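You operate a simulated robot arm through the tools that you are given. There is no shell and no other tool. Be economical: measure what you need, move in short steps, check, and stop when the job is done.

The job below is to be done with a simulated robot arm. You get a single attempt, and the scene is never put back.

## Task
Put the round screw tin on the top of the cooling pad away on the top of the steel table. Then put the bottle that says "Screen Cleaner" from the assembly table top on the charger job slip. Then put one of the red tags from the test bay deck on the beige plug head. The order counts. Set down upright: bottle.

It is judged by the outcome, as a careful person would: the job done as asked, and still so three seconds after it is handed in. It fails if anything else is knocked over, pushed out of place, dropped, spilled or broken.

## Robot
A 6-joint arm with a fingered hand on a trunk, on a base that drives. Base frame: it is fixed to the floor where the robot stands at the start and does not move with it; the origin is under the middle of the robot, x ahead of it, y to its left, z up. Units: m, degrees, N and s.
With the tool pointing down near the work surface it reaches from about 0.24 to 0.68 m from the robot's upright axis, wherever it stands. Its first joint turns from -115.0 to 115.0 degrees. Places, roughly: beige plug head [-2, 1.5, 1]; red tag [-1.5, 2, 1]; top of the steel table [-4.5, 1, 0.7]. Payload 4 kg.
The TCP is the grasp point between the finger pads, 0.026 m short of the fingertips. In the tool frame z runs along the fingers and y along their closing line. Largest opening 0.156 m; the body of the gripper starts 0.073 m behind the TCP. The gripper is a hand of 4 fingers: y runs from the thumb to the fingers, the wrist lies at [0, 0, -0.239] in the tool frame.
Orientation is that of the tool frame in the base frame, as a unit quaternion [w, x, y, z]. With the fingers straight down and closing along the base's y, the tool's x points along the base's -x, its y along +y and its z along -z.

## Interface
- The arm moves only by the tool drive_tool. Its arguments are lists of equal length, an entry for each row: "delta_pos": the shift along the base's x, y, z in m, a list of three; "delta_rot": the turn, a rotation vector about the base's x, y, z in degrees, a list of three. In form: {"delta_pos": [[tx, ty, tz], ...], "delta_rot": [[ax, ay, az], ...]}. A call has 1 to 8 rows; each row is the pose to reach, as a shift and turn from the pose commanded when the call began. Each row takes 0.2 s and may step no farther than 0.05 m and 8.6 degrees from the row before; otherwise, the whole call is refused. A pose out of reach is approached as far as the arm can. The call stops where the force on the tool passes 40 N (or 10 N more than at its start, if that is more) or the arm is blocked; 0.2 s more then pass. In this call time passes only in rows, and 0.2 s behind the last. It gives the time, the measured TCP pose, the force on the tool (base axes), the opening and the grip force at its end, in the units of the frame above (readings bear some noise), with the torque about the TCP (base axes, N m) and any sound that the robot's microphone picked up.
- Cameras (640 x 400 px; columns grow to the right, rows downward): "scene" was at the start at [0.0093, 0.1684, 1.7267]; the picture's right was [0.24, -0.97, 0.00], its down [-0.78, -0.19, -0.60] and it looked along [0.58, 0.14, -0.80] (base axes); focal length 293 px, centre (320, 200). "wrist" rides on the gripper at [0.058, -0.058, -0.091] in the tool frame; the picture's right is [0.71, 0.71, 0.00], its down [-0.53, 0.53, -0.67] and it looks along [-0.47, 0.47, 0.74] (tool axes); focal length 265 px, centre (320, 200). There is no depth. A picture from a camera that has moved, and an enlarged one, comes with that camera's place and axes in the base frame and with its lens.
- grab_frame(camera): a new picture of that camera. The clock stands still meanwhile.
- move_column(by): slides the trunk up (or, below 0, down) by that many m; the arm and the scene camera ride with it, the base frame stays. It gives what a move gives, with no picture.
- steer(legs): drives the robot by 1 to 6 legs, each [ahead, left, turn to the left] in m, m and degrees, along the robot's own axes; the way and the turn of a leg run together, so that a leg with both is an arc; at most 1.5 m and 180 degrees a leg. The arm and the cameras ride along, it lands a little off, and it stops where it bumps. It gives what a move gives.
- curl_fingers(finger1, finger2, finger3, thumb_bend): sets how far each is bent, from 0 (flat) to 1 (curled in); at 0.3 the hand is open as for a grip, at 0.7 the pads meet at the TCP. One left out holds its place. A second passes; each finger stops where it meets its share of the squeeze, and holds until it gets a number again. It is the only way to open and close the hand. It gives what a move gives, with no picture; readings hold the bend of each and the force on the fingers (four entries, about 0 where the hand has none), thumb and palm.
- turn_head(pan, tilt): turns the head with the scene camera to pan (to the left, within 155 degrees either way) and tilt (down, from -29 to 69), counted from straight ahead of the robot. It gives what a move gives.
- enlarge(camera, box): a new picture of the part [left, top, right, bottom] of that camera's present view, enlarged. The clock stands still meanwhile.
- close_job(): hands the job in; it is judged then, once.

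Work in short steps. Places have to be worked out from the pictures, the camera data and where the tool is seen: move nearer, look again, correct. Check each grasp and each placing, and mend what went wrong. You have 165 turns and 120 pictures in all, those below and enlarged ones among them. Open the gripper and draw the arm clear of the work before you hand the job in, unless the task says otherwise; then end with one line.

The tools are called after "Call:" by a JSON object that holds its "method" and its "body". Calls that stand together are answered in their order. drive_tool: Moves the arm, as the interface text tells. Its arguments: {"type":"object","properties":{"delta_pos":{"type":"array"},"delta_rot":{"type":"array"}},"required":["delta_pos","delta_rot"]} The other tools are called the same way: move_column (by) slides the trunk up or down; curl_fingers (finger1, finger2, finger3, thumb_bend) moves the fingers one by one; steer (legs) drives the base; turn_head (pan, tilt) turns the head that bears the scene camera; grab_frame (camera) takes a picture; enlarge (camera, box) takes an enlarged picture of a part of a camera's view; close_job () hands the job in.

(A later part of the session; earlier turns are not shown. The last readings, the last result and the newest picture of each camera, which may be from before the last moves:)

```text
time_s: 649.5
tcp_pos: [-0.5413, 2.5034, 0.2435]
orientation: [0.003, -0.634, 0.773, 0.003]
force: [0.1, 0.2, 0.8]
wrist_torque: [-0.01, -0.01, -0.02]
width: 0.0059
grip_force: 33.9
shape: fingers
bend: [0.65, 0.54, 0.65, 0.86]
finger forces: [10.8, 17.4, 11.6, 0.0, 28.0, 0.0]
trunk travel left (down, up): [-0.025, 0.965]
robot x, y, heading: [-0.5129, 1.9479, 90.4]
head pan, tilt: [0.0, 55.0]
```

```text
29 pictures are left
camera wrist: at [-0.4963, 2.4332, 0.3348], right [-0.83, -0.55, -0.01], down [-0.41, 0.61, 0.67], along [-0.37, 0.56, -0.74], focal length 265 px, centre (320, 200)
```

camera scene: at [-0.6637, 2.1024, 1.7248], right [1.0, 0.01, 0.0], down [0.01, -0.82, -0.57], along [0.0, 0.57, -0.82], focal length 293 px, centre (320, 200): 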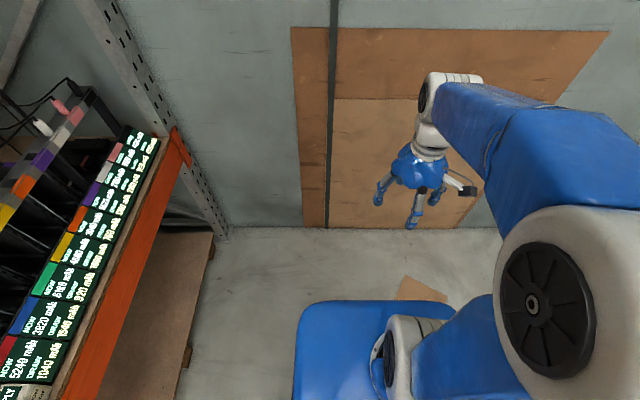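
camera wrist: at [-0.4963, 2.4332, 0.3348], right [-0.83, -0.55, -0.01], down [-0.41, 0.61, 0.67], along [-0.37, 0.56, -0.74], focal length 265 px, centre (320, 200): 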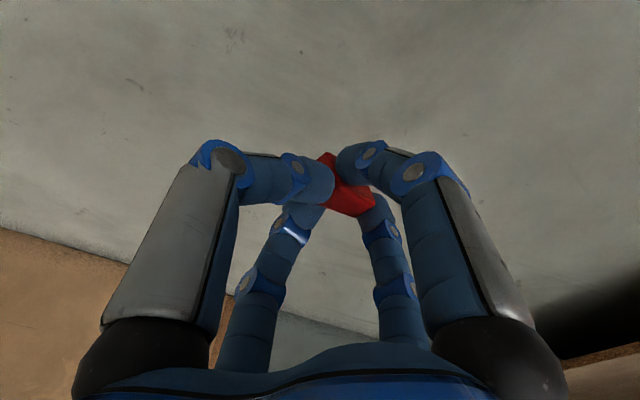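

The tag is now caged by all four digits (about 34 N). I raise the trunk, retract, and travel in stages, checking the grip each time.

Call:
{"method": "move_column", "body": {"by": 0.4}}

Call:
{"method": "move_column", "body": {"by": 0.4}}

Call:
{"method": "drive_tool", "body": {"delta_pos": [[0, -0.03, 0.03], [0, -0.06, 0.06], [0, -0.1, 0.08], [0, -0.14, 0.1], [0, -0.18, 0.12]], "delta_rot": [[0, 0, 0], [0, 0, 0], [0, 0, 0], [0, 0, 0], [0, 0, 0]]}}

Call:
{"method": "steer", "body": {"legs": [[-0.5, 0, -0.5], [-1.0, 0, 0]]}}

Call:
{"method": "curl_fingers", "body": {"finger1": 1.0, "finger3": 1.0}}

Call:
{"method": "grab_frame", "body": {"camera": "wrist"}}

```text
time_s: 653.3
tcp_pos: [-0.5401, 2.5023, 0.6431]
orientation: [0.003, -0.633, 0.774, 0.003]
force: [0.1, -1.0, -0.6]
wrist_torque: [0.0, -0.01, 0.01]
width: 0.0058
grip_force: 33.8
shape: fingers
bend: [0.65, 0.54, 0.65, 0.86]
finger forces: [10.8, 17.4, 11.6, 0.0, 27.9, 0.0]
trunk travel left (down, up): [-0.425, 0.565]
robot x, y, heading: [-0.5127, 1.9488, 90.4]
head pan, tilt: [0.0, 55.0]
```

```text
time_s: 657.2
tcp_pos: [-0.5417, 2.502, 1.0427]
orientation: [0.003, -0.633, 0.774, 0.003]
force: [-0.5, 0.3, 0.1]
wrist_torque: [0.0, -0.02, -0.01]
width: 0.0059
grip_force: 34.0
shape: fingers
bend: [0.65, 0.54, 0.65, 0.86]
finger forces: [10.8, 17.4, 11.6, 0.0, 27.9, 0.1]
trunk travel left (down, up): [-0.825, 0.165]
robot x, y, heading: [-0.5124, 1.9461, 90.5]
head pan, tilt: [0.0, 55.0]
```

```text
time_s: 658.4
tcp_pos: [-0.5394, 2.3209, 1.1645]
orientation: [0.004, -0.633, 0.774, 0.003]
force: [0.6, -0.1, -0.5]
wrist_torque: [0.02, -0.01, 0.01]
width: 0.0058
grip_force: 33.6
shape: fingers
bend: [0.65, 0.54, 0.65, 0.86]
finger forces: [10.6, 17.6, 11.6, 0.0, 27.5, 0.0]
trunk travel left (down, up): [-0.825, 0.165]
robot x, y, heading: [-0.5116, 1.9465, 90.5]
head pan, tilt: [0.0, 55.0]
```

```text
time_s: 678.0
tcp_pos: [-0.5148, 0.8118, 1.1637]
orientation: [0.004, -0.641, 0.768, 0.003]
force: [-0.1, 1.2, -1.4]
wrist_torque: [-0.01, 0.01, 0.01]
width: 0.0062
grip_force: 33.1
shape: fingers
bend: [0.65, 0.54, 0.65, 0.87]
finger forces: [10.6, 18.2, 11.2, 0.0, 26.7, 0.0]
trunk travel left (down, up): [-0.825, 0.165]
robot x, y, heading: [-0.481, 0.4362, 91.9]
head pan, tilt: [0.0, 55.0]
```

```text
time_s: 679.0
tcp_pos: [-0.5147, 0.8133, 1.1637]
orientation: [0.004, -0.641, 0.768, 0.002]
force: [0.2, -0.4, 0.2]
wrist_torque: [-0.02, -0.01, 0.01]
width: 0.0194
grip_force: 7.0
shape: fingers
bend: [0.86, 0.56, 0.86, 1.0]
finger forces: [0.0, 12.9, 0.0, 0.0, 1.0, 0.0]
trunk travel left (down, up): [-0.825, 0.165]
robot x, y, heading: [-0.4789, 0.4339, 91.8]
head pan, tilt: [0.0, 55.0]
```

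```text
28 pictures are left
camera wrist: at [-0.4686, 0.7445, 1.2555], right [-0.82, -0.57, -0.01], down [-0.43, 0.61, 0.67], along [-0.38, 0.56, -0.74], focal length 265 px, centre (320, 200)
```

wrist: 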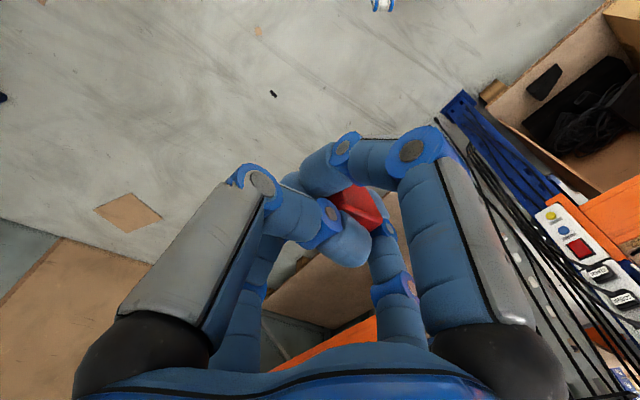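

My re-squeeze worsened the hold: the tag is now wedged loosely. I set it on the clear floor ahead and re-grip it properly rather than risk another drop.

Call:
{"method": "drive_tool", "body": {"delta_pos": [[0, 0.04, 0], [0, 0.08, 0], [0, 0.12, 0], [0, 0.16, -0.02], [0, 0.19, -0.05], [0, 0.19, -0.09], [0, 0.19, -0.12]], "delta_rot": [[0, 0, 0], [0, 0, 0], [0, 0, 0], [0, 0, 0], [0, 0, 0], [0, 0, 0], [0, 0, 0]]}}

Call:
{"method": "move_column", "body": {"by": -0.4}}

Call:
{"method": "move_column", "body": {"by": -0.4}}

Call:
{"method": "drive_tool", "body": {"delta_pos": [[0, 0, -0.05], [0, 0, -0.1], [0, 0, -0.14], [0, 0, -0.16]], "delta_rot": [[0, 0, 0], [0, 0, 0], [0, 0, 0], [0, 0, 0]]}}

Call:
{"method": "grab_frame", "body": {"camera": "wrist"}}

```text
time_s: 680.5
tcp_pos: [-0.5195, 1.004, 1.0437]
orientation: [0.003, -0.641, 0.768, 0.002]
force: [-0.1, -0.6, 0.0]
wrist_torque: [-0.01, 0.0, 0.04]
width: 0.0158
grip_force: 36.4
shape: fingers
bend: [0.95, 0.57, 0.96, 1.0]
finger forces: [29.9, 12.3, 28.5, 0.0, 0.6, 0.0]
trunk travel left (down, up): [-0.825, 0.165]
robot x, y, heading: [-0.483, 0.433, 91.5]
head pan, tilt: [0.0, 55.0]
```

```text
time_s: 684.4
tcp_pos: [-0.5188, 1.0031, 0.6446]
orientation: [0.003, -0.641, 0.768, 0.003]
force: [1.0, -0.2, 0.0]
wrist_torque: [-0.02, 0.0, -0.01]
width: 0.016
grip_force: 35.8
shape: fingers
bend: [0.95, 0.57, 0.96, 1.0]
finger forces: [29.9, 12.3, 28.6, 0.0, 0.6, 0.0]
trunk travel left (down, up): [-0.425, 0.565]
robot x, y, heading: [-0.4812, 0.4309, 91.9]
head pan, tilt: [0.0, 55.0]
```

```text
time_s: 688.2
tcp_pos: [-0.5201, 1.0029, 0.246]
orientation: [0.004, -0.641, 0.768, 0.003]
force: [0.3, 0.1, -0.5]
wrist_torque: [0.02, 0.01, 0.04]
width: 0.0158
grip_force: 35.1
shape: fingers
bend: [0.95, 0.57, 0.96, 1.0]
finger forces: [29.9, 12.3, 28.5, 0.0, 0.6, 0.0]
trunk travel left (down, up): [-0.025, 0.965]
robot x, y, heading: [-0.4789, 0.4327, 91.8]
head pan, tilt: [0.0, 55.0]
```

```text
time_s: 689.2
tcp_pos: [-0.521, 1.0022, 0.0848]
orientation: [0.003, -0.641, 0.768, 0.002]
force: [0.0, -0.1, 0.3]
wrist_torque: [0.03, -0.02, -0.01]
width: 0.016
grip_force: 35.8
shape: fingers
bend: [0.95, 0.57, 0.96, 1.0]
finger forces: [30.0, 12.4, 28.5, 0.0, 0.4, 0.0]
trunk travel left (down, up): [-0.025, 0.965]
robot x, y, heading: [-0.4778, 0.4355, 91.6]
head pan, tilt: [0.0, 55.0]
```

```text
27 pictures are left
camera wrist: at [-0.4743, 0.9351, 0.1771], right [-0.82, -0.57, -0.01], down [-0.43, 0.61, 0.67], along [-0.38, 0.56, -0.74], focal length 265 px, centre (320, 200)
```

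wrist: 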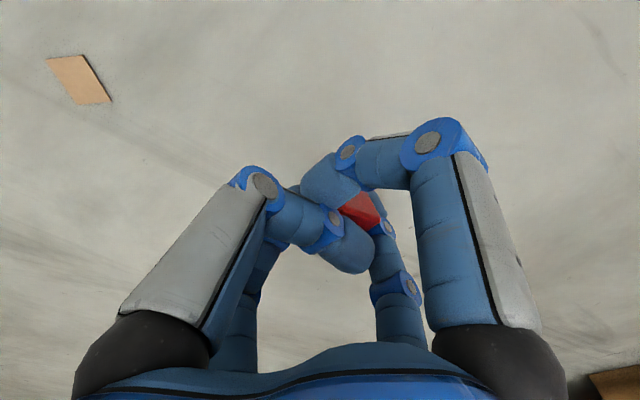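

I lower the last 4 cm to the floor and open the hand.

Call:
{"method": "drive_tool", "body": {"delta_pos": [[0, 0, -0.02], [0, 0, -0.035], [0, 0, -0.043]], "delta_rot": [[0, 0, 0], [0, 0, 0], [0, 0, 0]]}}

Call:
{"method": "curl_fingers", "body": {"finger1": 0.45, "finger2": 0.45, "finger3": 0.45, "thumb_bend": 0.45}}

Call:
{"method": "drive_tool", "body": {"delta_pos": [[0, 0, 0.04], [0, 0, 0.08]], "delta_rot": [[0, 0, 0], [0, 0, 0]]}}

Call:
{"method": "grab_frame", "body": {"camera": "wrist"}}

```text
time_s: 690.0
tcp_pos: [-0.5184, 1.0024, 0.0421]
orientation: [0.003, -0.641, 0.768, 0.002]
force: [0.0, -0.5, -0.2]
wrist_torque: [0.0, 0.03, 0.02]
width: 0.0159
grip_force: 36.0
shape: fingers
bend: [0.95, 0.57, 0.96, 1.0]
finger forces: [30.0, 12.3, 28.7, 0.1, 0.3, 0.0]
trunk travel left (down, up): [-0.025, 0.965]
robot x, y, heading: [-0.4802, 0.4362, 91.8]
head pan, tilt: [0.0, 55.0]
```

```text
time_s: 691.0
tcp_pos: [-0.5199, 1.0024, 0.0413]
orientation: [0.004, -0.641, 0.767, 0.003]
force: [0.2, 0.2, 0.3]
wrist_torque: [0.03, -0.01, -0.01]
width: 0.0645
grip_force: 0.1
shape: fingers
bend: [0.45, 0.45, 0.45, 0.45]
finger forces: [0.1, 0.1, 0.0, 0.1, 0.0, 0.0]
trunk travel left (down, up): [-0.025, 0.965]
robot x, y, heading: [-0.4777, 0.4373, 91.6]
head pan, tilt: [0.0, 55.0]
```

```text
time_s: 691.6
tcp_pos: [-0.5211, 1.004, 0.1196]
orientation: [0.003, -0.641, 0.768, 0.003]
force: [0.2, 0.1, -0.4]
wrist_torque: [0.0, 0.0, -0.03]
width: 0.0648
grip_force: 0.0
shape: fingers
bend: [0.45, 0.45, 0.45, 0.45]
finger forces: [0.0, 0.0, 0.0, 0.1, 0.1, 0.1]
trunk travel left (down, up): [-0.025, 0.965]
robot x, y, heading: [-0.474, 0.4326, 92.0]
head pan, tilt: [0.0, 55.0]
```

```text
26 pictures are left
camera wrist: at [-0.4749, 0.9354, 0.2106], right [-0.82, -0.57, -0.01], down [-0.43, 0.61, 0.67], along [-0.38, 0.55, -0.74], focal length 265 px, centre (320, 200)
```

wrist: 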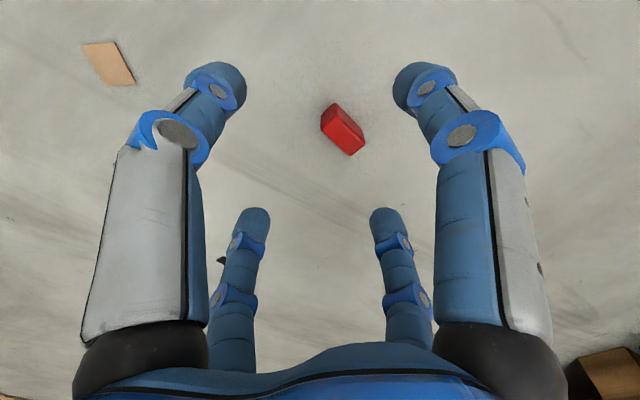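

The tag lies flat at (-0.5455, 1.004). I centre on it exactly, descend and re-grip: short pair first, then the long pair only lightly as end stops.

Call:
{"method": "drive_tool", "body": {"delta_pos": [[-0.024, 0.0005, 0], [-0.024, 0.0005, -0.04], [-0.024, 0.0005, -0.079]], "delta_rot": [[0, 0, -3], [0, 0, -3], [0, 0, -3]]}}

Call:
{"method": "curl_fingers", "body": {"finger1": 0.61, "finger2": 0.52, "finger3": 0.61, "thumb_bend": 0.52}}

Call:
{"method": "grab_frame", "body": {"camera": "wrist"}}

```text
time_s: 692.4
tcp_pos: [-0.5423, 1.0052, 0.0374]
orientation: [0.004, -0.621, 0.784, 0.003]
force: [0.0, -0.9, 0.6]
wrist_torque: [-0.01, -0.01, 0.0]
width: 0.0647
grip_force: 0.0
shape: fingers
bend: [0.45, 0.45, 0.45, 0.45]
finger forces: [0.0, 0.1, 0.0, 0.0, 0.0, 0.0]
trunk travel left (down, up): [-0.025, 0.965]
robot x, y, heading: [-0.4788, 0.4331, 91.8]
head pan, tilt: [0.0, 55.0]
```

```text
time_s: 693.4
tcp_pos: [-0.5424, 1.0071, 0.0385]
orientation: [0.003, -0.62, 0.784, 0.003]
force: [0.5, -0.1, 0.4]
wrist_torque: [0.01, -0.01, -0.02]
width: 0.0347
grip_force: 0.1
shape: fingers
bend: [0.61, 0.52, 0.61, 0.52]
finger forces: [0.0, 0.0, 0.0, 0.1, 0.0, 0.1]
trunk travel left (down, up): [-0.025, 0.965]
robot x, y, heading: [-0.4833, 0.4347, 91.9]
head pan, tilt: [0.0, 55.0]
```

```text
25 pictures are left
camera wrist: at [-0.4999, 0.9346, 0.1297], right [-0.85, -0.53, -0.01], down [-0.39, 0.63, 0.67], along [-0.35, 0.57, -0.74], focal length 265 px, centre (320, 200)
```

wrist: 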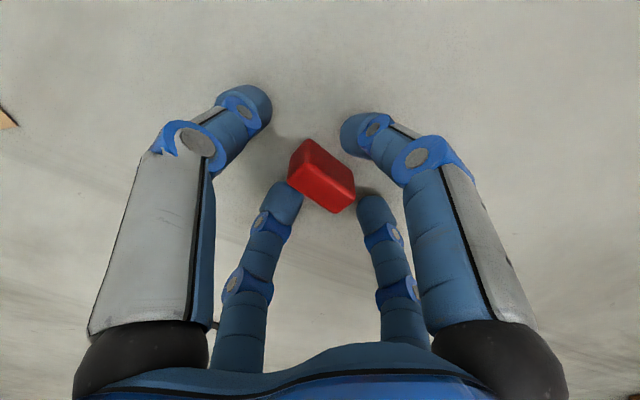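

Well centred. I go 5 mm deeper for a better bite, then close.

Call:
{"method": "drive_tool", "body": {"delta_pos": [[0, 0, -0.005]], "delta_rot": [[0, 0, 0]]}}

Call:
{"method": "curl_fingers", "body": {"finger1": 0.8, "finger3": 0.8}}

Call:
{"method": "curl_fingers", "body": {"finger2": 0.58, "thumb_bend": 0.58}}

Call:
{"method": "drive_tool", "body": {"delta_pos": [[0, 0, 0.03], [0, 0, 0.07], [0, 0, 0.12], [0, 0, 0.16], [0, 0, 0.2]], "delta_rot": [[0, 0, 0], [0, 0, 0], [0, 0, 0], [0, 0, 0], [0, 0, 0]]}}

Call:
{"method": "grab_frame", "body": {"camera": "wrist"}}

```text
time_s: 693.8
tcp_pos: [-0.5433, 1.0055, 0.0341]
orientation: [0.003, -0.62, 0.784, 0.004]
force: [0.2, -0.3, 2.3]
wrist_torque: [0.02, 0.04, 0.02]
width: 0.0346
grip_force: 0.9
shape: fingers
bend: [0.61, 0.52, 0.61, 0.52]
finger forces: [0.1, 2.0, 0.0, 0.1, 0.2, 0.1]
trunk travel left (down, up): [-0.025, 0.965]
robot x, y, heading: [-0.4793, 0.4351, 91.5]
head pan, tilt: [0.0, 55.0]
```

```text
time_s: 694.8
tcp_pos: [-0.5437, 1.006, 0.0354]
orientation: [0.004, -0.621, 0.784, 0.003]
force: [-0.2, 1.1, 5.1]
wrist_torque: [0.01, 0.16, 0.03]
width: 0.0304
grip_force: 12.1
shape: fingers
bend: [0.66, 0.52, 0.66, 0.52]
finger forces: [9.8, 4.3, 9.8, 0.1, 0.6, 0.0]
trunk travel left (down, up): [-0.025, 0.965]
robot x, y, heading: [-0.4807, 0.4343, 91.7]
head pan, tilt: [0.0, 55.0]
```

```text
time_s: 695.8
tcp_pos: [-0.5439, 1.0057, 0.0339]
orientation: [0.004, -0.62, 0.784, 0.004]
force: [-4.8, 1.6, 7.6]
wrist_torque: [0.11, 0.45, -0.01]
width: 0.0209
grip_force: 13.0
shape: fingers
bend: [0.66, 0.53, 0.66, 0.57]
finger forces: [9.7, 7.1, 9.8, 0.0, 0.0, 0.0]
trunk travel left (down, up): [-0.025, 0.965]
robot x, y, heading: [-0.48, 0.4386, 91.8]
head pan, tilt: [0.0, 55.0]
```

```text
time_s: 697.0
tcp_pos: [-0.5441, 1.0065, 0.2394]
orientation: [0.003, -0.62, 0.784, 0.002]
force: [-0.3, 1.5, -0.6]
wrist_torque: [0.02, 0.0, 0.0]
width: 0.0211
grip_force: 9.7
shape: fingers
bend: [0.66, 0.57, 0.66, 0.57]
finger forces: [9.7, 0.1, 9.6, 0.0, 0.0, 0.0]
trunk travel left (down, up): [-0.025, 0.965]
robot x, y, heading: [-0.4781, 0.4363, 91.7]
head pan, tilt: [0.0, 55.0]
```

```text
24 pictures are left
camera wrist: at [-0.5012, 0.9363, 0.3303], right [-0.85, -0.53, -0.01], down [-0.39, 0.63, 0.67], along [-0.35, 0.57, -0.74], focal length 265 px, centre (320, 200)
```

wrist: 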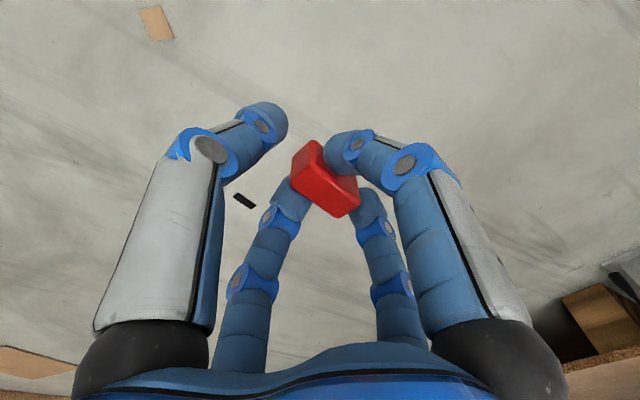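

Held flat by the short pair (9.7 N). I bring the thumb and finger 2 in to light contact with the ends.

Call:
{"method": "curl_fingers", "body": {"finger2": 0.6, "thumb_bend": 0.62}}

Call:
{"method": "grab_frame", "body": {"camera": "wrist"}}

```text
time_s: 698.0
tcp_pos: [-0.5435, 1.0067, 0.2385]
orientation: [0.003, -0.621, 0.784, 0.003]
force: [0.5, -0.7, -0.2]
wrist_torque: [0.01, -0.01, 0.0]
width: 0.0117
grip_force: 9.6
shape: fingers
bend: [0.66, 0.59, 0.66, 0.62]
finger forces: [9.8, 0.9, 9.8, 0.0, 0.1, 0.0]
trunk travel left (down, up): [-0.025, 0.965]
robot x, y, heading: [-0.4765, 0.4349, 91.6]
head pan, tilt: [0.0, 55.0]
```

```text
23 pictures are left
camera wrist: at [-0.5013, 0.9364, 0.3302], right [-0.85, -0.53, -0.01], down [-0.39, 0.63, 0.67], along [-0.35, 0.57, -0.74], focal length 265 px, centre (320, 200)
```

wrist: 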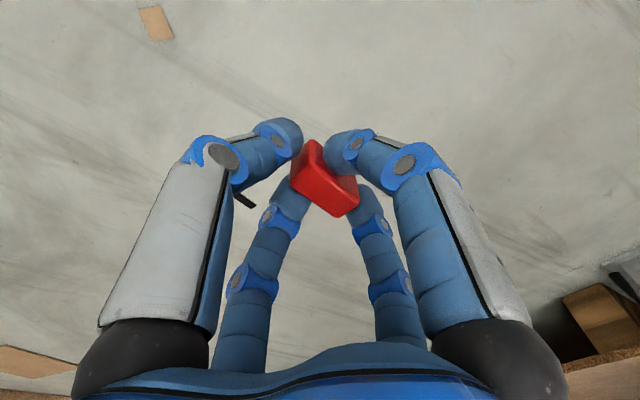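

Well caged. Trunk up, retract, and first reversing stage while watching finger forces.

Call:
{"method": "curl_fingers", "body": {"thumb_bend": 0.635}}

Call:
{"method": "move_column", "body": {"by": 0.4}}

Call:
{"method": "move_column", "body": {"by": 0.4}}

Call:
{"method": "drive_tool", "body": {"delta_pos": [[0.01, -0.03, 0.03], [0.02, -0.06, 0.06], [0.03, -0.1, 0.08], [0.03, -0.14, 0.1], [0.03, -0.18, 0.12]], "delta_rot": [[0, 0, 0], [0, 0, 0], [0, 0, 0], [0, 0, 0], [0, 0, 0]]}}

Call:
{"method": "steer", "body": {"legs": [[-0.75, 0, -1.8], [-0.75, 0, 0]]}}

```text
time_s: 699.0
tcp_pos: [-0.5439, 1.0069, 0.2384]
orientation: [0.004, -0.621, 0.784, 0.003]
force: [-0.2, -0.2, -0.6]
wrist_torque: [0.02, -0.02, 0.01]
width: 0.0104
grip_force: 10.3
shape: fingers
bend: [0.66, 0.59, 0.66, 0.63]
finger forces: [9.8, 0.9, 9.8, 0.1, 0.2, 0.0]
trunk travel left (down, up): [-0.025, 0.965]
robot x, y, heading: [-0.4767, 0.4377, 91.5]
head pan, tilt: [0.0, 55.0]
```

```text
time_s: 702.8
tcp_pos: [-0.5443, 1.0068, 0.6392]
orientation: [0.003, -0.62, 0.784, 0.002]
force: [-0.7, 0.4, -0.1]
wrist_torque: [-0.04, 0.0, -0.04]
width: 0.0105
grip_force: 10.2
shape: fingers
bend: [0.66, 0.59, 0.66, 0.63]
finger forces: [9.8, 0.9, 9.8, 0.0, 0.2, 0.0]
trunk travel left (down, up): [-0.425, 0.565]
robot x, y, heading: [-0.4783, 0.4361, 91.8]
head pan, tilt: [0.0, 55.0]
```

```text
time_s: 706.7
tcp_pos: [-0.5447, 1.0062, 1.0388]
orientation: [0.003, -0.621, 0.784, 0.002]
force: [0.6, -0.5, 0.2]
wrist_torque: [-0.03, -0.02, -0.02]
width: 0.0104
grip_force: 10.8
shape: fingers
bend: [0.66, 0.59, 0.66, 0.63]
finger forces: [9.8, 0.9, 9.8, 0.0, 0.2, 0.0]
trunk travel left (down, up): [-0.825, 0.165]
robot x, y, heading: [-0.48, 0.4364, 91.9]
head pan, tilt: [0.0, 55.0]
```

```text
time_s: 707.9
tcp_pos: [-0.5158, 0.8255, 1.1599]
orientation: [0.005, -0.621, 0.784, 0.003]
force: [0.4, -0.6, -0.5]
wrist_torque: [0.04, 0.02, -0.01]
width: 0.0104
grip_force: 10.1
shape: fingers
bend: [0.66, 0.59, 0.66, 0.63]
finger forces: [9.7, 0.9, 9.7, 0.0, 0.3, 0.0]
trunk travel left (down, up): [-0.825, 0.165]
robot x, y, heading: [-0.4811, 0.4407, 91.9]
head pan, tilt: [0.0, 55.0]
```

```text
time_s: 727.4
tcp_pos: [-0.4958, -0.6738, 1.1584]
orientation: [0.004, -0.6, 0.8, 0.002]
force: [0.7, 0.0, 0.4]
wrist_torque: [-0.02, 0.01, 0.0]
width: 0.0104
grip_force: 10.3
shape: fingers
bend: [0.66, 0.59, 0.66, 0.63]
finger forces: [9.7, 0.8, 9.6, 0.1, 0.4, 0.0]
trunk travel left (down, up): [-0.825, 0.165]
robot x, y, heading: [-0.4809, -1.0677, 88.6]
head pan, tilt: [0.0, 55.0]
```

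Grip steady at 9.7 N. I continue reversing, then turn to face the passage.

Call:
{"method": "steer", "body": {"legs": [[-0.9, 0, 1.2], [-0.92, 0, 0]]}}

Call:
{"method": "steer", "body": {"legs": [[0, 0, 90]]}}

```text
time_s: 751.1
tcp_pos: [-0.5168, -2.5172, 1.1581]
orientation: [0.004, -0.609, 0.793, 0.003]
force: [0.5, -0.8, -0.9]
wrist_torque: [-0.02, 0.03, 0.03]
width: 0.0105
grip_force: 10.5
shape: fingers
bend: [0.66, 0.59, 0.66, 0.63]
finger forces: [9.6, 0.8, 9.7, 0.0, 0.4, 0.1]
trunk travel left (down, up): [-0.825, 0.165]
robot x, y, heading: [-0.4906, -2.9088, 90.0]
head pan, tilt: [0.0, 55.0]
```

```text
time_s: 761.6
tcp_pos: [-0.8838, -2.95, 1.1583]
orientation: [-0.001, 0.993, -0.115, -0.005]
force: [0.1, 0.5, 0.3]
wrist_torque: [0.01, 0.03, -0.02]
width: 0.0106
grip_force: 10.2
shape: fingers
bend: [0.66, 0.59, 0.66, 0.63]
finger forces: [9.6, 0.8, 9.5, 0.0, 0.4, 0.1]
trunk travel left (down, up): [-0.825, 0.165]
robot x, y, heading: [-0.4895, -2.9093, -178.3]
head pan, tilt: [0.0, 55.0]
```

Steady. Through the passage with a small heading correction, then turn to face +y.

Call:
{"method": "steer", "body": {"legs": [[0, 0, -1.7], [1.15, 0, 0], [1.12, 0, 0]]}}

Call:
{"method": "steer", "body": {"legs": [[0, 0, -90]]}}

```text
time_s: 791.0
tcp_pos: [-3.1455, -2.9144, 1.1594]
orientation: [-0.002, 0.991, -0.134, -0.004]
force: [-0.4, 0.1, -0.6]
wrist_torque: [-0.01, -0.07, 0.0]
width: 0.0104
grip_force: 10.0
shape: fingers
bend: [0.66, 0.59, 0.66, 0.63]
finger forces: [9.6, 0.8, 9.7, 0.0, 0.5, 0.1]
trunk travel left (down, up): [-0.825, 0.165]
robot x, y, heading: [-2.7512, -2.8907, 179.8]
head pan, tilt: [0.0, 55.0]
```

```text
time_s: 801.6
tcp_pos: [-2.7614, -2.4969, 1.1582]
orientation: [0.003, -0.591, 0.807, 0.002]
force: [1.0, 0.3, 0.7]
wrist_torque: [0.01, 0.0, 0.02]
width: 0.0109
grip_force: 10.4
shape: fingers
bend: [0.66, 0.59, 0.66, 0.63]
finger forces: [9.4, 0.9, 9.6, 0.0, 0.5, 0.0]
trunk travel left (down, up): [-0.825, 0.165]
robot x, y, heading: [-2.7517, -2.8915, 87.5]
head pan, tilt: [0.0, 55.0]
```

Call:
{"method": "steer", "body": {"legs": [[0, 0, 2.5], [1.1, 0, 0], [1.1, 0, 0], [1.1, 0, 0]]}}

Call:
{"method": "turn_head", "body": {"pan": -35, "tilt": 35}}

Call:
{"method": "grab_frame", "body": {"camera": "scene"}}

```text
time_s: 845.0
tcp_pos: [-2.8996, 0.8755, 1.1582]
orientation: [0.004, -0.619, 0.785, 0.004]
force: [-0.8, 0.3, -0.3]
wrist_torque: [0.0, 0.01, 0.0]
width: 0.0104
grip_force: 10.0
shape: fingers
bend: [0.66, 0.59, 0.66, 0.63]
finger forces: [9.5, 0.6, 9.5, 0.0, 0.4, 0.0]
trunk travel left (down, up): [-0.825, 0.165]
robot x, y, heading: [-2.8662, 0.4846, 91.7]
head pan, tilt: [0.0, 55.0]
```

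```text
time_s: 846.0
tcp_pos: [-2.8986, 0.8774, 1.1594]
orientation: [0.004, -0.619, 0.785, 0.002]
force: [0.0, -0.1, -0.4]
wrist_torque: [0.0, 0.01, 0.0]
width: 0.0107
grip_force: 10.6
shape: fingers
bend: [0.66, 0.59, 0.66, 0.63]
finger forces: [9.5, 0.8, 9.5, 0.0, 0.4, 0.0]
trunk travel left (down, up): [-0.825, 0.165]
robot x, y, heading: [-2.867, 0.484, 91.1]
head pan, tilt: [-35.0, 35.0]
```

```text
22 pictures are left
camera scene: at [-2.9649, 0.4952, 1.7529], right [0.83, -0.55, 0.0], down [-0.32, -0.48, -0.82], along [0.45, 0.68, -0.57], focal length 293 px, centre (320, 200)
```

scene: 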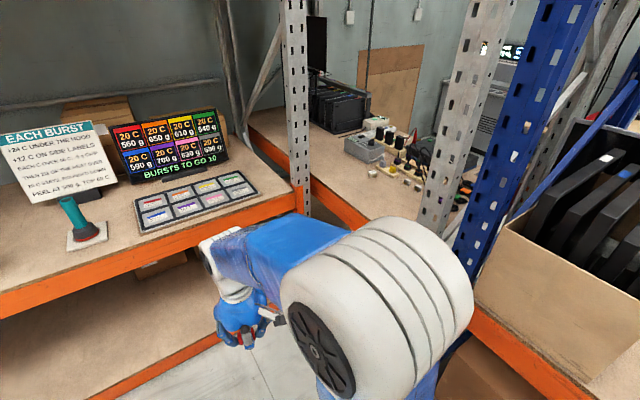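

Call:
{"method": "enlarge", "body": {"camera": "scene", "box": [330, 110, 470, 220]}}

```text
3.64 times, centred on (400, 165) of scene
camera zoom: at [-2.9649, 0.4952, 1.7529], right [0.83, -0.55, 0.0], down [-0.32, -0.48, -0.82], along [0.45, 0.68, -0.57], focal length 1065 px, centre (29, 327)
```

zoom: 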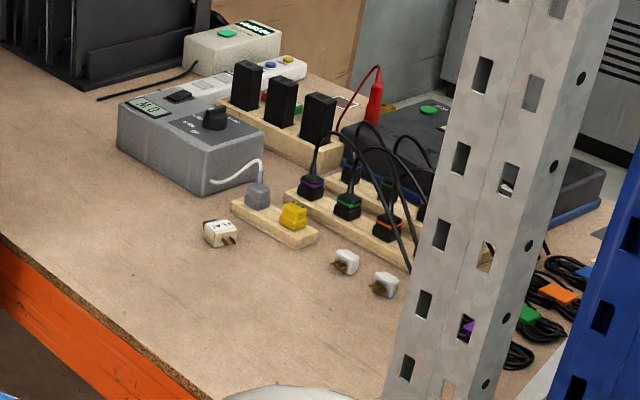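

The beige "FLAT" plug head is clearly seen at about (-1.91, 1.53), two white plugs and wooden strips nearby. To reach it between the rack posts, I swing the arm to the robot's right first.

Call:
{"method": "drive_tool", "body": {"delta_pos": [[0.04, -0.015, 0], [0.08, -0.035, 0], [0.12, -0.05, 0], [0.16, -0.07, 0], [0.2, -0.09, 0], [0.24, -0.11, 0.0], [0.28, -0.13, 0.0]], "delta_rot": [[0, 0, 0], [0, 0, 1], [0, 0, 2], [0, 0, 3], [0, 0, 4], [0, 0, 4], [0, 0, 4]]}}

Call:
{"method": "drive_tool", "body": {"delta_pos": [[0.035, -0.02, 0.01], [0.07, -0.05, 0.02], [0.1, -0.075, 0.02]], "delta_rot": [[0, 0, 0], [0, 0, 0], [0, 0, 0]]}}

Call:
{"method": "steer", "body": {"legs": [[0.3, 0, -1.1], [0.3, 0, 0]]}}

Call:
{"method": "turn_head", "body": {"pan": -60, "tilt": 45}}

Call:
{"method": "grab_frame", "body": {"camera": "scene"}}

```text
time_s: 847.6
tcp_pos: [-2.6163, 0.7451, 1.1624]
orientation: [0.003, -0.646, 0.763, 0.004]
force: [-0.6, -0.3, -0.2]
wrist_torque: [0.0, 0.02, 0.01]
width: 0.0105
grip_force: 9.7
shape: fingers
bend: [0.66, 0.59, 0.66, 0.63]
finger forces: [9.2, 0.7, 9.5, 0.0, 0.3, 0.1]
trunk travel left (down, up): [-0.825, 0.165]
robot x, y, heading: [-2.8653, 0.4846, 91.3]
head pan, tilt: [-35.0, 35.0]
```

```text
time_s: 848.5
tcp_pos: [-2.5122, 0.6732, 1.1788]
orientation: [0.004, -0.646, 0.763, 0.004]
force: [0.0, -0.2, -0.4]
wrist_torque: [0.0, 0.01, 0.01]
width: 0.0105
grip_force: 9.5
shape: fingers
bend: [0.66, 0.59, 0.66, 0.63]
finger forces: [9.1, 0.8, 9.3, 0.0, 0.4, 0.0]
trunk travel left (down, up): [-0.825, 0.165]
robot x, y, heading: [-2.8627, 0.4858, 91.5]
head pan, tilt: [-35.0, 35.0]
```

```text
time_s: 856.9
tcp_pos: [-2.5194, 1.2701, 1.1786]
orientation: [0.004, -0.641, 0.767, 0.004]
force: [-0.6, 0.2, 0.8]
wrist_torque: [0.0, -0.01, -0.02]
width: 0.0104
grip_force: 9.9
shape: fingers
bend: [0.66, 0.59, 0.66, 0.63]
finger forces: [9.2, 0.8, 9.4, 0.0, 0.4, 0.0]
trunk travel left (down, up): [-0.825, 0.165]
robot x, y, heading: [-2.8721, 1.0901, 90.7]
head pan, tilt: [-35.0, 35.0]
```

```text
time_s: 857.8
tcp_pos: [-2.5187, 1.2692, 1.1796]
orientation: [0.004, -0.641, 0.768, 0.003]
force: [-0.2, -0.5, -0.7]
wrist_torque: [0.02, -0.01, 0.01]
width: 0.0107
grip_force: 9.5
shape: fingers
bend: [0.66, 0.59, 0.66, 0.63]
finger forces: [9.2, 0.8, 9.2, 0.0, 0.4, 0.0]
trunk travel left (down, up): [-0.825, 0.165]
robot x, y, heading: [-2.8699, 1.0907, 90.5]
head pan, tilt: [-60.0, 45.0]
```

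```text
20 pictures are left
camera scene: at [-2.951, 1.0681, 1.7382], right [0.51, -0.86, 0.0], down [-0.61, -0.36, -0.71], along [0.61, 0.36, -0.71], focal length 293 px, centre (320, 200)
```

scene: 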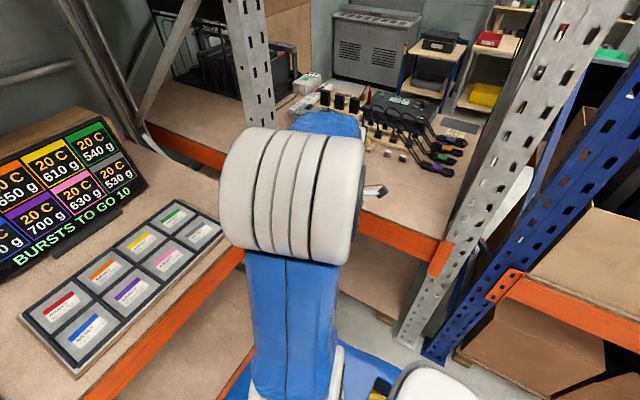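

The base seems about 0.6 m square, so I can stand near (-2.56, 1.26). I pull the hand slightly to -y to clear the post, then move ahead and right.

Call:
{"method": "drive_tool", "body": {"delta_pos": [[0, -0.04, 0.02], [0, -0.07, 0.04]], "delta_rot": [[0, 0, 0], [0, 0, 0]]}}

Call:
{"method": "steer", "body": {"legs": [[0.16, 0, -0.5], [0, -0.15, 0], [0, -0.15, 0]]}}

Call:
{"method": "grab_frame", "body": {"camera": "scene"}}

Call:
{"method": "grab_frame", "body": {"camera": "wrist"}}

```text
time_s: 858.4
tcp_pos: [-2.5182, 1.2015, 1.217]
orientation: [0.004, -0.641, 0.768, 0.003]
force: [0.2, 0.6, -0.5]
wrist_torque: [0.01, -0.01, 0.02]
width: 0.0107
grip_force: 9.8
shape: fingers
bend: [0.66, 0.59, 0.66, 0.63]
finger forces: [9.3, 0.7, 9.4, 0.0, 0.4, 0.1]
trunk travel left (down, up): [-0.825, 0.165]
robot x, y, heading: [-2.8724, 1.0909, 90.8]
head pan, tilt: [-60.0, 45.0]
```

```text
time_s: 865.3
tcp_pos: [-2.2135, 1.3543, 1.218]
orientation: [0.003, -0.637, 0.771, 0.004]
force: [-0.1, 0.0, 0.0]
wrist_torque: [-0.01, 0.06, 0.04]
width: 0.0105
grip_force: 10.6
shape: fingers
bend: [0.66, 0.59, 0.66, 0.63]
finger forces: [9.2, 0.6, 9.3, 0.1, 0.4, 0.1]
trunk travel left (down, up): [-0.825, 0.165]
robot x, y, heading: [-2.5684, 1.2463, 90.1]
head pan, tilt: [-60.0, 45.0]
```

```text
19 pictures are left
camera scene: at [-2.6443, 1.2254, 1.7383], right [0.5, -0.86, 0.0], down [-0.61, -0.36, -0.71], along [0.61, 0.36, -0.71], focal length 293 px, centre (320, 200)
```

scene: 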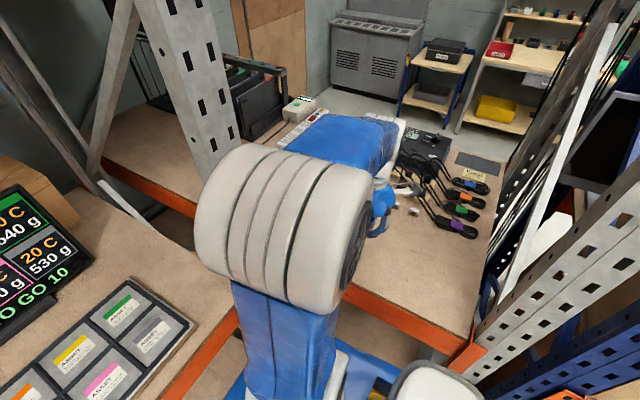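

```text
18 pictures are left
camera wrist: at [-2.1678, 1.2859, 1.309], right [-0.83, -0.56, -0.01], down [-0.42, 0.61, 0.67], along [-0.38, 0.56, -0.74], focal length 265 px, centre (320, 200)
```

wrist: 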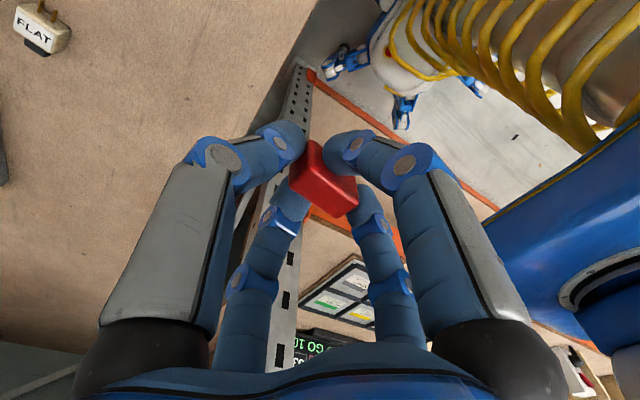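

The wrist view confirms the plug at (-1.919, 1.529). I extend the hand toward it at height and see how far the arm reaches.

Call:
{"method": "drive_tool", "body": {"delta_pos": [[0.04, 0.024, 0], [0.08, 0.048, -0.01], [0.12, 0.072, -0.03], [0.16, 0.096, -0.05], [0.2, 0.12, -0.07], [0.24, 0.144, -0.09], [0.28, 0.167, -0.1], [0.295, 0.176, -0.11]], "delta_rot": [[0, 0, 0], [0, 0, 0], [0, 0, 0], [0, 0, 0], [0, 0, 0], [0, 0, 0], [0, 0, 0], [0, 0, 0]]}}

Call:
{"method": "grab_frame", "body": {"camera": "wrist"}}

```text
refused: row 3 steps farther than a row can; nothing moved
```

```text
17 pictures are left
camera wrist: at [-2.1678, 1.2859, 1.309], right [-0.83, -0.56, -0.01], down [-0.42, 0.61, 0.67], along [-0.38, 0.56, -0.74], focal length 265 px, centre (320, 200)
```

wrist: 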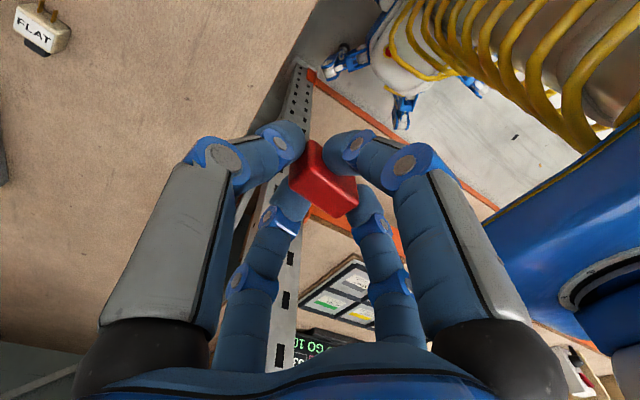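

Step too long again; smaller steps, and I take the picture only once it has moved.

Call:
{"method": "drive_tool", "body": {"delta_pos": [[0.038, 0.023, 0], [0.076, 0.046, -0.01], [0.114, 0.069, -0.025], [0.152, 0.092, -0.04], [0.19, 0.115, -0.055], [0.228, 0.138, -0.07], [0.266, 0.161, -0.08], [0.295, 0.176, -0.09]], "delta_rot": [[0, 0, 0], [0, 0, 0], [0, 0, 0], [0, 0, 0], [0, 0, 0], [0, 0, 0], [0, 0, 0], [0, 0, 0]]}}

```text
time_s: 867.1
tcp_pos: [-1.946, 1.5192, 1.1283]
orientation: [0.005, -0.638, 0.77, 0.004]
force: [-0.4, -0.2, 0.1]
wrist_torque: [0.01, -0.05, -0.04]
width: 0.0104
grip_force: 10.2
shape: fingers
bend: [0.66, 0.59, 0.66, 0.63]
finger forces: [9.1, 0.6, 9.2, 0.0, 0.3, 0.0]
out of reach, approached as far as the arm can: row 8
trunk travel left (down, up): [-0.825, 0.165]
robot x, y, heading: [-2.5623, 1.2414, 90.3]
head pan, tilt: [-60.0, 45.0]
```

The arm stops 3 cm short. A 9° outward tilt of the tool should supply that.

Call:
{"method": "drive_tool", "body": {"delta_pos": [[0, 0, 0], [0, 0, -0.01]], "delta_rot": [[1.9, -4.1, 0], [3.7, -8.2, 0]]}}

Call:
{"method": "grab_frame", "body": {"camera": "wrist"}}

```text
time_s: 867.7
tcp_pos: [-1.9454, 1.5191, 1.118]
orientation: [0.079, -0.635, 0.768, -0.018]
force: [-0.5, -0.1, 0.0]
wrist_torque: [0.01, 0.02, -0.02]
width: 0.0105
grip_force: 9.7
shape: fingers
bend: [0.66, 0.59, 0.66, 0.63]
finger forces: [9.1, 0.6, 9.2, 0.1, 0.4, 0.1]
trunk travel left (down, up): [-0.825, 0.165]
robot x, y, heading: [-2.5665, 1.2435, 90.3]
head pan, tilt: [-60.0, 45.0]
```

```text
16 pictures are left
camera wrist: at [-1.913, 1.4442, 1.2101], right [-0.81, -0.56, -0.16], down [-0.51, 0.57, 0.64], along [-0.27, 0.61, -0.75], focal length 265 px, centre (320, 200)
```

wrist: 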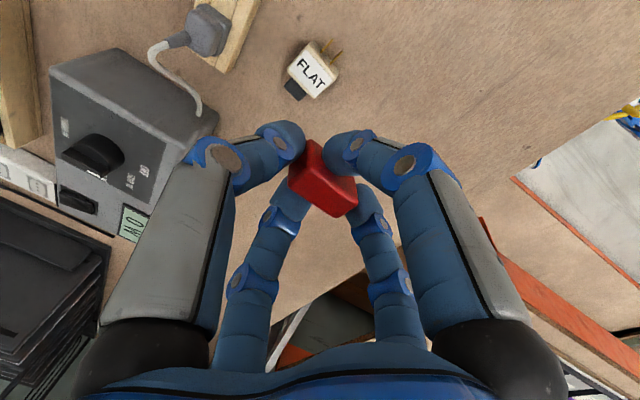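

The plug is at (-1.915, 1.536). I shift over it and lower to about 5 cm above, then check.

Call:
{"method": "drive_tool", "body": {"delta_pos": [[0.015, 0.008, -0.01], [0.027, 0.015, -0.04], [0.027, 0.015, -0.085], [0.027, 0.015, -0.11]], "delta_rot": [[0, 0, 0], [0, 0, 0], [0, 0, 0], [0, 0, 0]]}}

Call:
{"method": "grab_frame", "body": {"camera": "wrist"}}

```text
time_s: 868.7
tcp_pos: [-1.9181, 1.5307, 1.0061]
orientation: [0.079, -0.636, 0.767, -0.017]
force: [1.2, 0.3, -0.3]
wrist_torque: [-0.02, -0.03, -0.04]
width: 0.0105
grip_force: 9.6
shape: fingers
bend: [0.66, 0.59, 0.66, 0.63]
finger forces: [9.0, 0.5, 9.0, 0.0, 0.3, 0.1]
trunk travel left (down, up): [-0.825, 0.165]
robot x, y, heading: [-2.5627, 1.2446, 90.2]
head pan, tilt: [-60.0, 45.0]
```

```text
15 pictures are left
camera wrist: at [-1.8867, 1.456, 1.0992], right [-0.81, -0.56, -0.16], down [-0.51, 0.57, 0.64], along [-0.27, 0.61, -0.75], focal length 265 px, centre (320, 200)
```

wrist: 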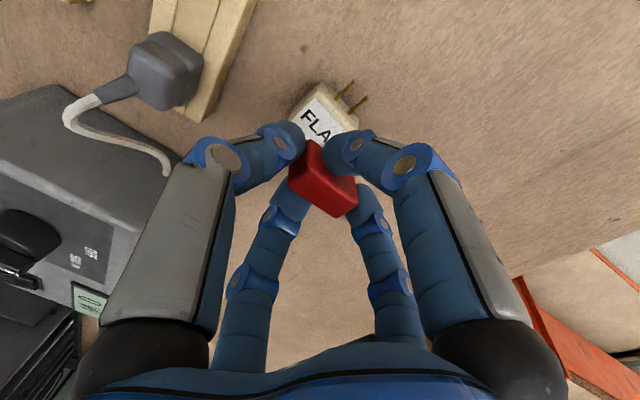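

Aligned within a few mm. I lower in small steps to contact.

Call:
{"method": "drive_tool", "body": {"delta_pos": [[0.001, 0.004, -0.015], [0.001, 0.004, -0.028]], "delta_rot": [[0, 0, 0], [0, 0, 0]]}}

Call:
{"method": "drive_tool", "body": {"delta_pos": [[0, 0, -0.006]], "delta_rot": [[0, 0, 0]]}}

Call:
{"method": "drive_tool", "body": {"delta_pos": [[0, 0, -0.004]], "delta_rot": [[0, 0, 0]]}}

Call:
{"method": "grab_frame", "body": {"camera": "wrist"}}

```text
time_s: 869.3
tcp_pos: [-1.9176, 1.5365, 0.981]
orientation: [0.079, -0.636, 0.767, -0.018]
force: [0.3, 1.1, 0.7]
wrist_torque: [-0.02, -0.02, -0.02]
width: 0.0106
grip_force: 10.1
shape: fingers
bend: [0.66, 0.59, 0.66, 0.63]
finger forces: [9.0, 0.6, 9.1, 0.1, 0.3, 0.1]
trunk travel left (down, up): [-0.825, 0.165]
robot x, y, heading: [-2.5657, 1.2437, 90.3]
head pan, tilt: [-60.0, 45.0]
```

```text
time_s: 869.7
tcp_pos: [-1.9175, 1.5376, 0.9726]
orientation: [0.08, -0.636, 0.768, -0.017]
force: [0.5, 0.1, -0.9]
wrist_torque: [0.0, -0.02, 0.0]
width: 0.0105
grip_force: 9.6
shape: fingers
bend: [0.66, 0.59, 0.66, 0.63]
finger forces: [9.0, 0.5, 9.0, 0.1, 0.4, 0.0]
trunk travel left (down, up): [-0.825, 0.165]
robot x, y, heading: [-2.5665, 1.2476, 90.1]
head pan, tilt: [-60.0, 45.0]
```

```text
time_s: 870.1
tcp_pos: [-1.917, 1.5386, 0.9697]
orientation: [0.079, -0.635, 0.768, -0.018]
force: [0.1, -0.8, -0.9]
wrist_torque: [0.0, 0.0, 0.02]
width: 0.0105
grip_force: 9.4
shape: fingers
bend: [0.66, 0.59, 0.66, 0.63]
finger forces: [9.0, 0.6, 9.2, 0.1, 0.5, 0.0]
trunk travel left (down, up): [-0.825, 0.165]
robot x, y, heading: [-2.5679, 1.2442, 90.3]
head pan, tilt: [-60.0, 45.0]
```

```text
14 pictures are left
camera wrist: at [-1.8848, 1.4631, 1.062], right [-0.81, -0.56, -0.16], down [-0.51, 0.57, 0.64], along [-0.27, 0.61, -0.75], focal length 265 px, centre (320, 200)
```

wrist: 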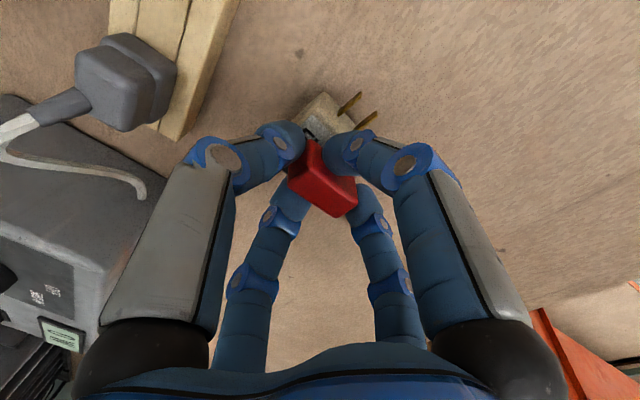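

No contact yet; the light band above the tag is the plug's side face, so the tag covers its top. I keep lowering in small steps.

Call:
{"method": "drive_tool", "body": {"delta_pos": [[0.002, -0.003, -0.005]], "delta_rot": [[0, 0, 0]]}}

Call:
{"method": "drive_tool", "body": {"delta_pos": [[0, 0, -0.004]], "delta_rot": [[0, 0, 0]]}}

Call:
{"method": "enlarge", "body": {"camera": "wrist", "box": [240, 70, 420, 230]}}

```text
time_s: 870.5
tcp_pos: [-1.916, 1.534, 0.9644]
orientation: [0.079, -0.635, 0.768, -0.017]
force: [-0.2, 0.3, 0.1]
wrist_torque: [-0.02, 0.02, -0.02]
width: 0.0105
grip_force: 9.5
shape: fingers
bend: [0.66, 0.59, 0.66, 0.63]
finger forces: [9.0, 0.5, 9.0, 0.1, 0.4, 0.0]
trunk travel left (down, up): [-0.825, 0.165]
robot x, y, heading: [-2.5655, 1.2469, 90.2]
head pan, tilt: [-60.0, 45.0]
```

```text
time_s: 870.9
tcp_pos: [-1.9173, 1.5343, 0.9609]
orientation: [0.081, -0.635, 0.768, -0.017]
force: [1.0, 0.2, 1.9]
wrist_torque: [0.0, 0.06, -0.02]
width: 0.0104
grip_force: 10.3
shape: fingers
bend: [0.66, 0.59, 0.66, 0.63]
finger forces: [9.6, 0.7, 10.1, 0.1, 0.5, 0.0]
trunk travel left (down, up): [-0.825, 0.165]
robot x, y, heading: [-2.5642, 1.2426, 90.0]
head pan, tilt: [-60.0, 45.0]
```

```text
2.50 times, centred on (330, 150) of wrist
camera zoom: at [-1.8836, 1.4599, 1.0544], right [-0.81, -0.56, -0.16], down [-0.52, 0.57, 0.64], along [-0.27, 0.61, -0.75], focal length 664 px, centre (295, 325)
```

zoom: 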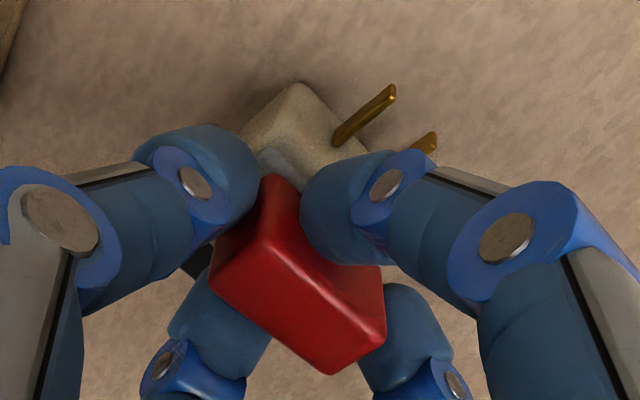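

Contact begins and the tag sits over the plug's top centre. I press 2 mm more, then open gently: end stops first, then the pinching pair.

Call:
{"method": "drive_tool", "body": {"delta_pos": [[0, 0, -0.002]], "delta_rot": [[0, 0, 0]]}}

Call:
{"method": "curl_fingers", "body": {"finger2": 0.52, "thumb_bend": 0.54}}

Call:
{"method": "curl_fingers", "body": {"finger1": 0.59, "finger3": 0.59}}

Call:
{"method": "enlarge", "body": {"camera": "wrist", "box": [240, 70, 420, 230]}}

```text
time_s: 871.3
tcp_pos: [-1.9172, 1.534, 0.9603]
orientation: [0.081, -0.636, 0.767, -0.018]
force: [1.1, 0.6, 3.4]
wrist_torque: [0.01, -0.02, -0.03]
width: 0.0099
grip_force: 11.4
shape: fingers
bend: [0.66, 0.59, 0.66, 0.63]
finger forces: [10.0, 0.8, 11.1, 0.0, 0.6, 0.0]
trunk travel left (down, up): [-0.825, 0.165]
robot x, y, heading: [-2.5656, 1.2426, 90.4]
head pan, tilt: [-60.0, 45.0]
```

```text
time_s: 872.3
tcp_pos: [-1.9174, 1.5335, 0.959]
orientation: [0.079, -0.636, 0.768, -0.017]
force: [0.6, -0.2, 2.1]
wrist_torque: [-0.05, -0.01, 0.02]
width: 0.0259
grip_force: 10.6
shape: fingers
bend: [0.66, 0.52, 0.66, 0.54]
finger forces: [10.4, 0.1, 10.6, 0.0, 0.0, 0.1]
trunk travel left (down, up): [-0.825, 0.165]
robot x, y, heading: [-2.5679, 1.2435, 90.2]
head pan, tilt: [-60.0, 45.0]
```

```text
time_s: 873.3
tcp_pos: [-1.9168, 1.5343, 0.9601]
orientation: [0.079, -0.635, 0.768, -0.018]
force: [0.0, -0.2, -0.5]
wrist_torque: [-0.01, 0.03, 0.03]
width: 0.0327
grip_force: 0.1
shape: fingers
bend: [0.59, 0.52, 0.59, 0.54]
finger forces: [0.0, 0.1, 0.0, 0.0, 0.0, 0.1]
trunk travel left (down, up): [-0.825, 0.165]
robot x, y, heading: [-2.569, 1.2418, 90.2]
head pan, tilt: [-60.0, 45.0]
```

```text
2.50 times, centred on (330, 150) of wrist
camera zoom: at [-1.8843, 1.4597, 1.0518], right [-0.81, -0.56, -0.16], down [-0.51, 0.57, 0.64], along [-0.27, 0.61, -0.75], focal length 664 px, centre (295, 325)
```

zoom: 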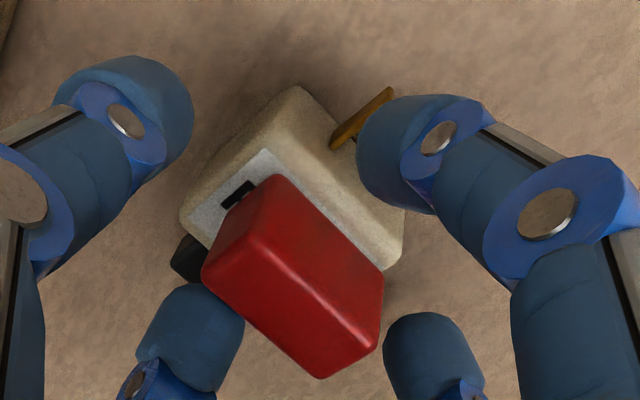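

The tag rests on the plug. I raise the hand clear and check.

Call:
{"method": "drive_tool", "body": {"delta_pos": [[-0.003, -0.001, 0.02], [-0.008, -0.003, 0.06], [-0.014, -0.006, 0.1], [-0.018, -0.008, 0.13]], "delta_rot": [[0, 0, 0], [0, 0, 0], [0, 0, 0], [0, 0, 0]]}}

Call:
{"method": "enlarge", "body": {"camera": "wrist", "box": [230, 10, 430, 170]}}

```text
time_s: 874.3
tcp_pos: [-1.9336, 1.5239, 1.0872]
orientation: [0.08, -0.635, 0.768, -0.017]
force: [-0.2, -0.3, -0.7]
wrist_torque: [0.02, 0.01, 0.03]
width: 0.0327
grip_force: 0.0
shape: fingers
bend: [0.59, 0.52, 0.59, 0.54]
finger forces: [0.0, 0.0, 0.0, 0.0, 0.0, 0.1]
trunk travel left (down, up): [-0.825, 0.165]
robot x, y, heading: [-2.5648, 1.2463, 90.2]
head pan, tilt: [-60.0, 45.0]
```

```text
2.50 times, centred on (330, 90) of wrist
camera zoom: at [-1.9017, 1.4488, 1.1812], right [-0.81, -0.56, -0.16], down [-0.51, 0.57, 0.64], along [-0.27, 0.61, -0.75], focal length 664 px, centre (295, 475)
```

zoom: 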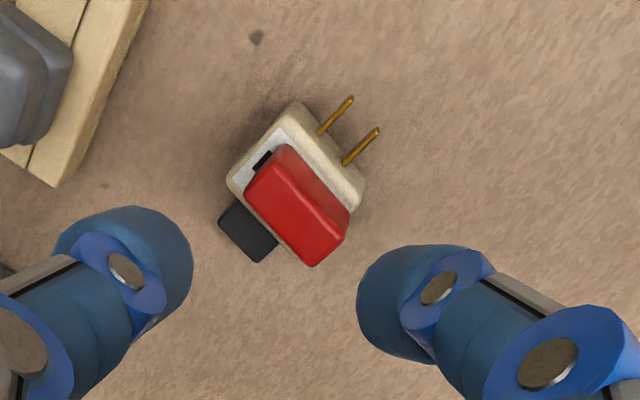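

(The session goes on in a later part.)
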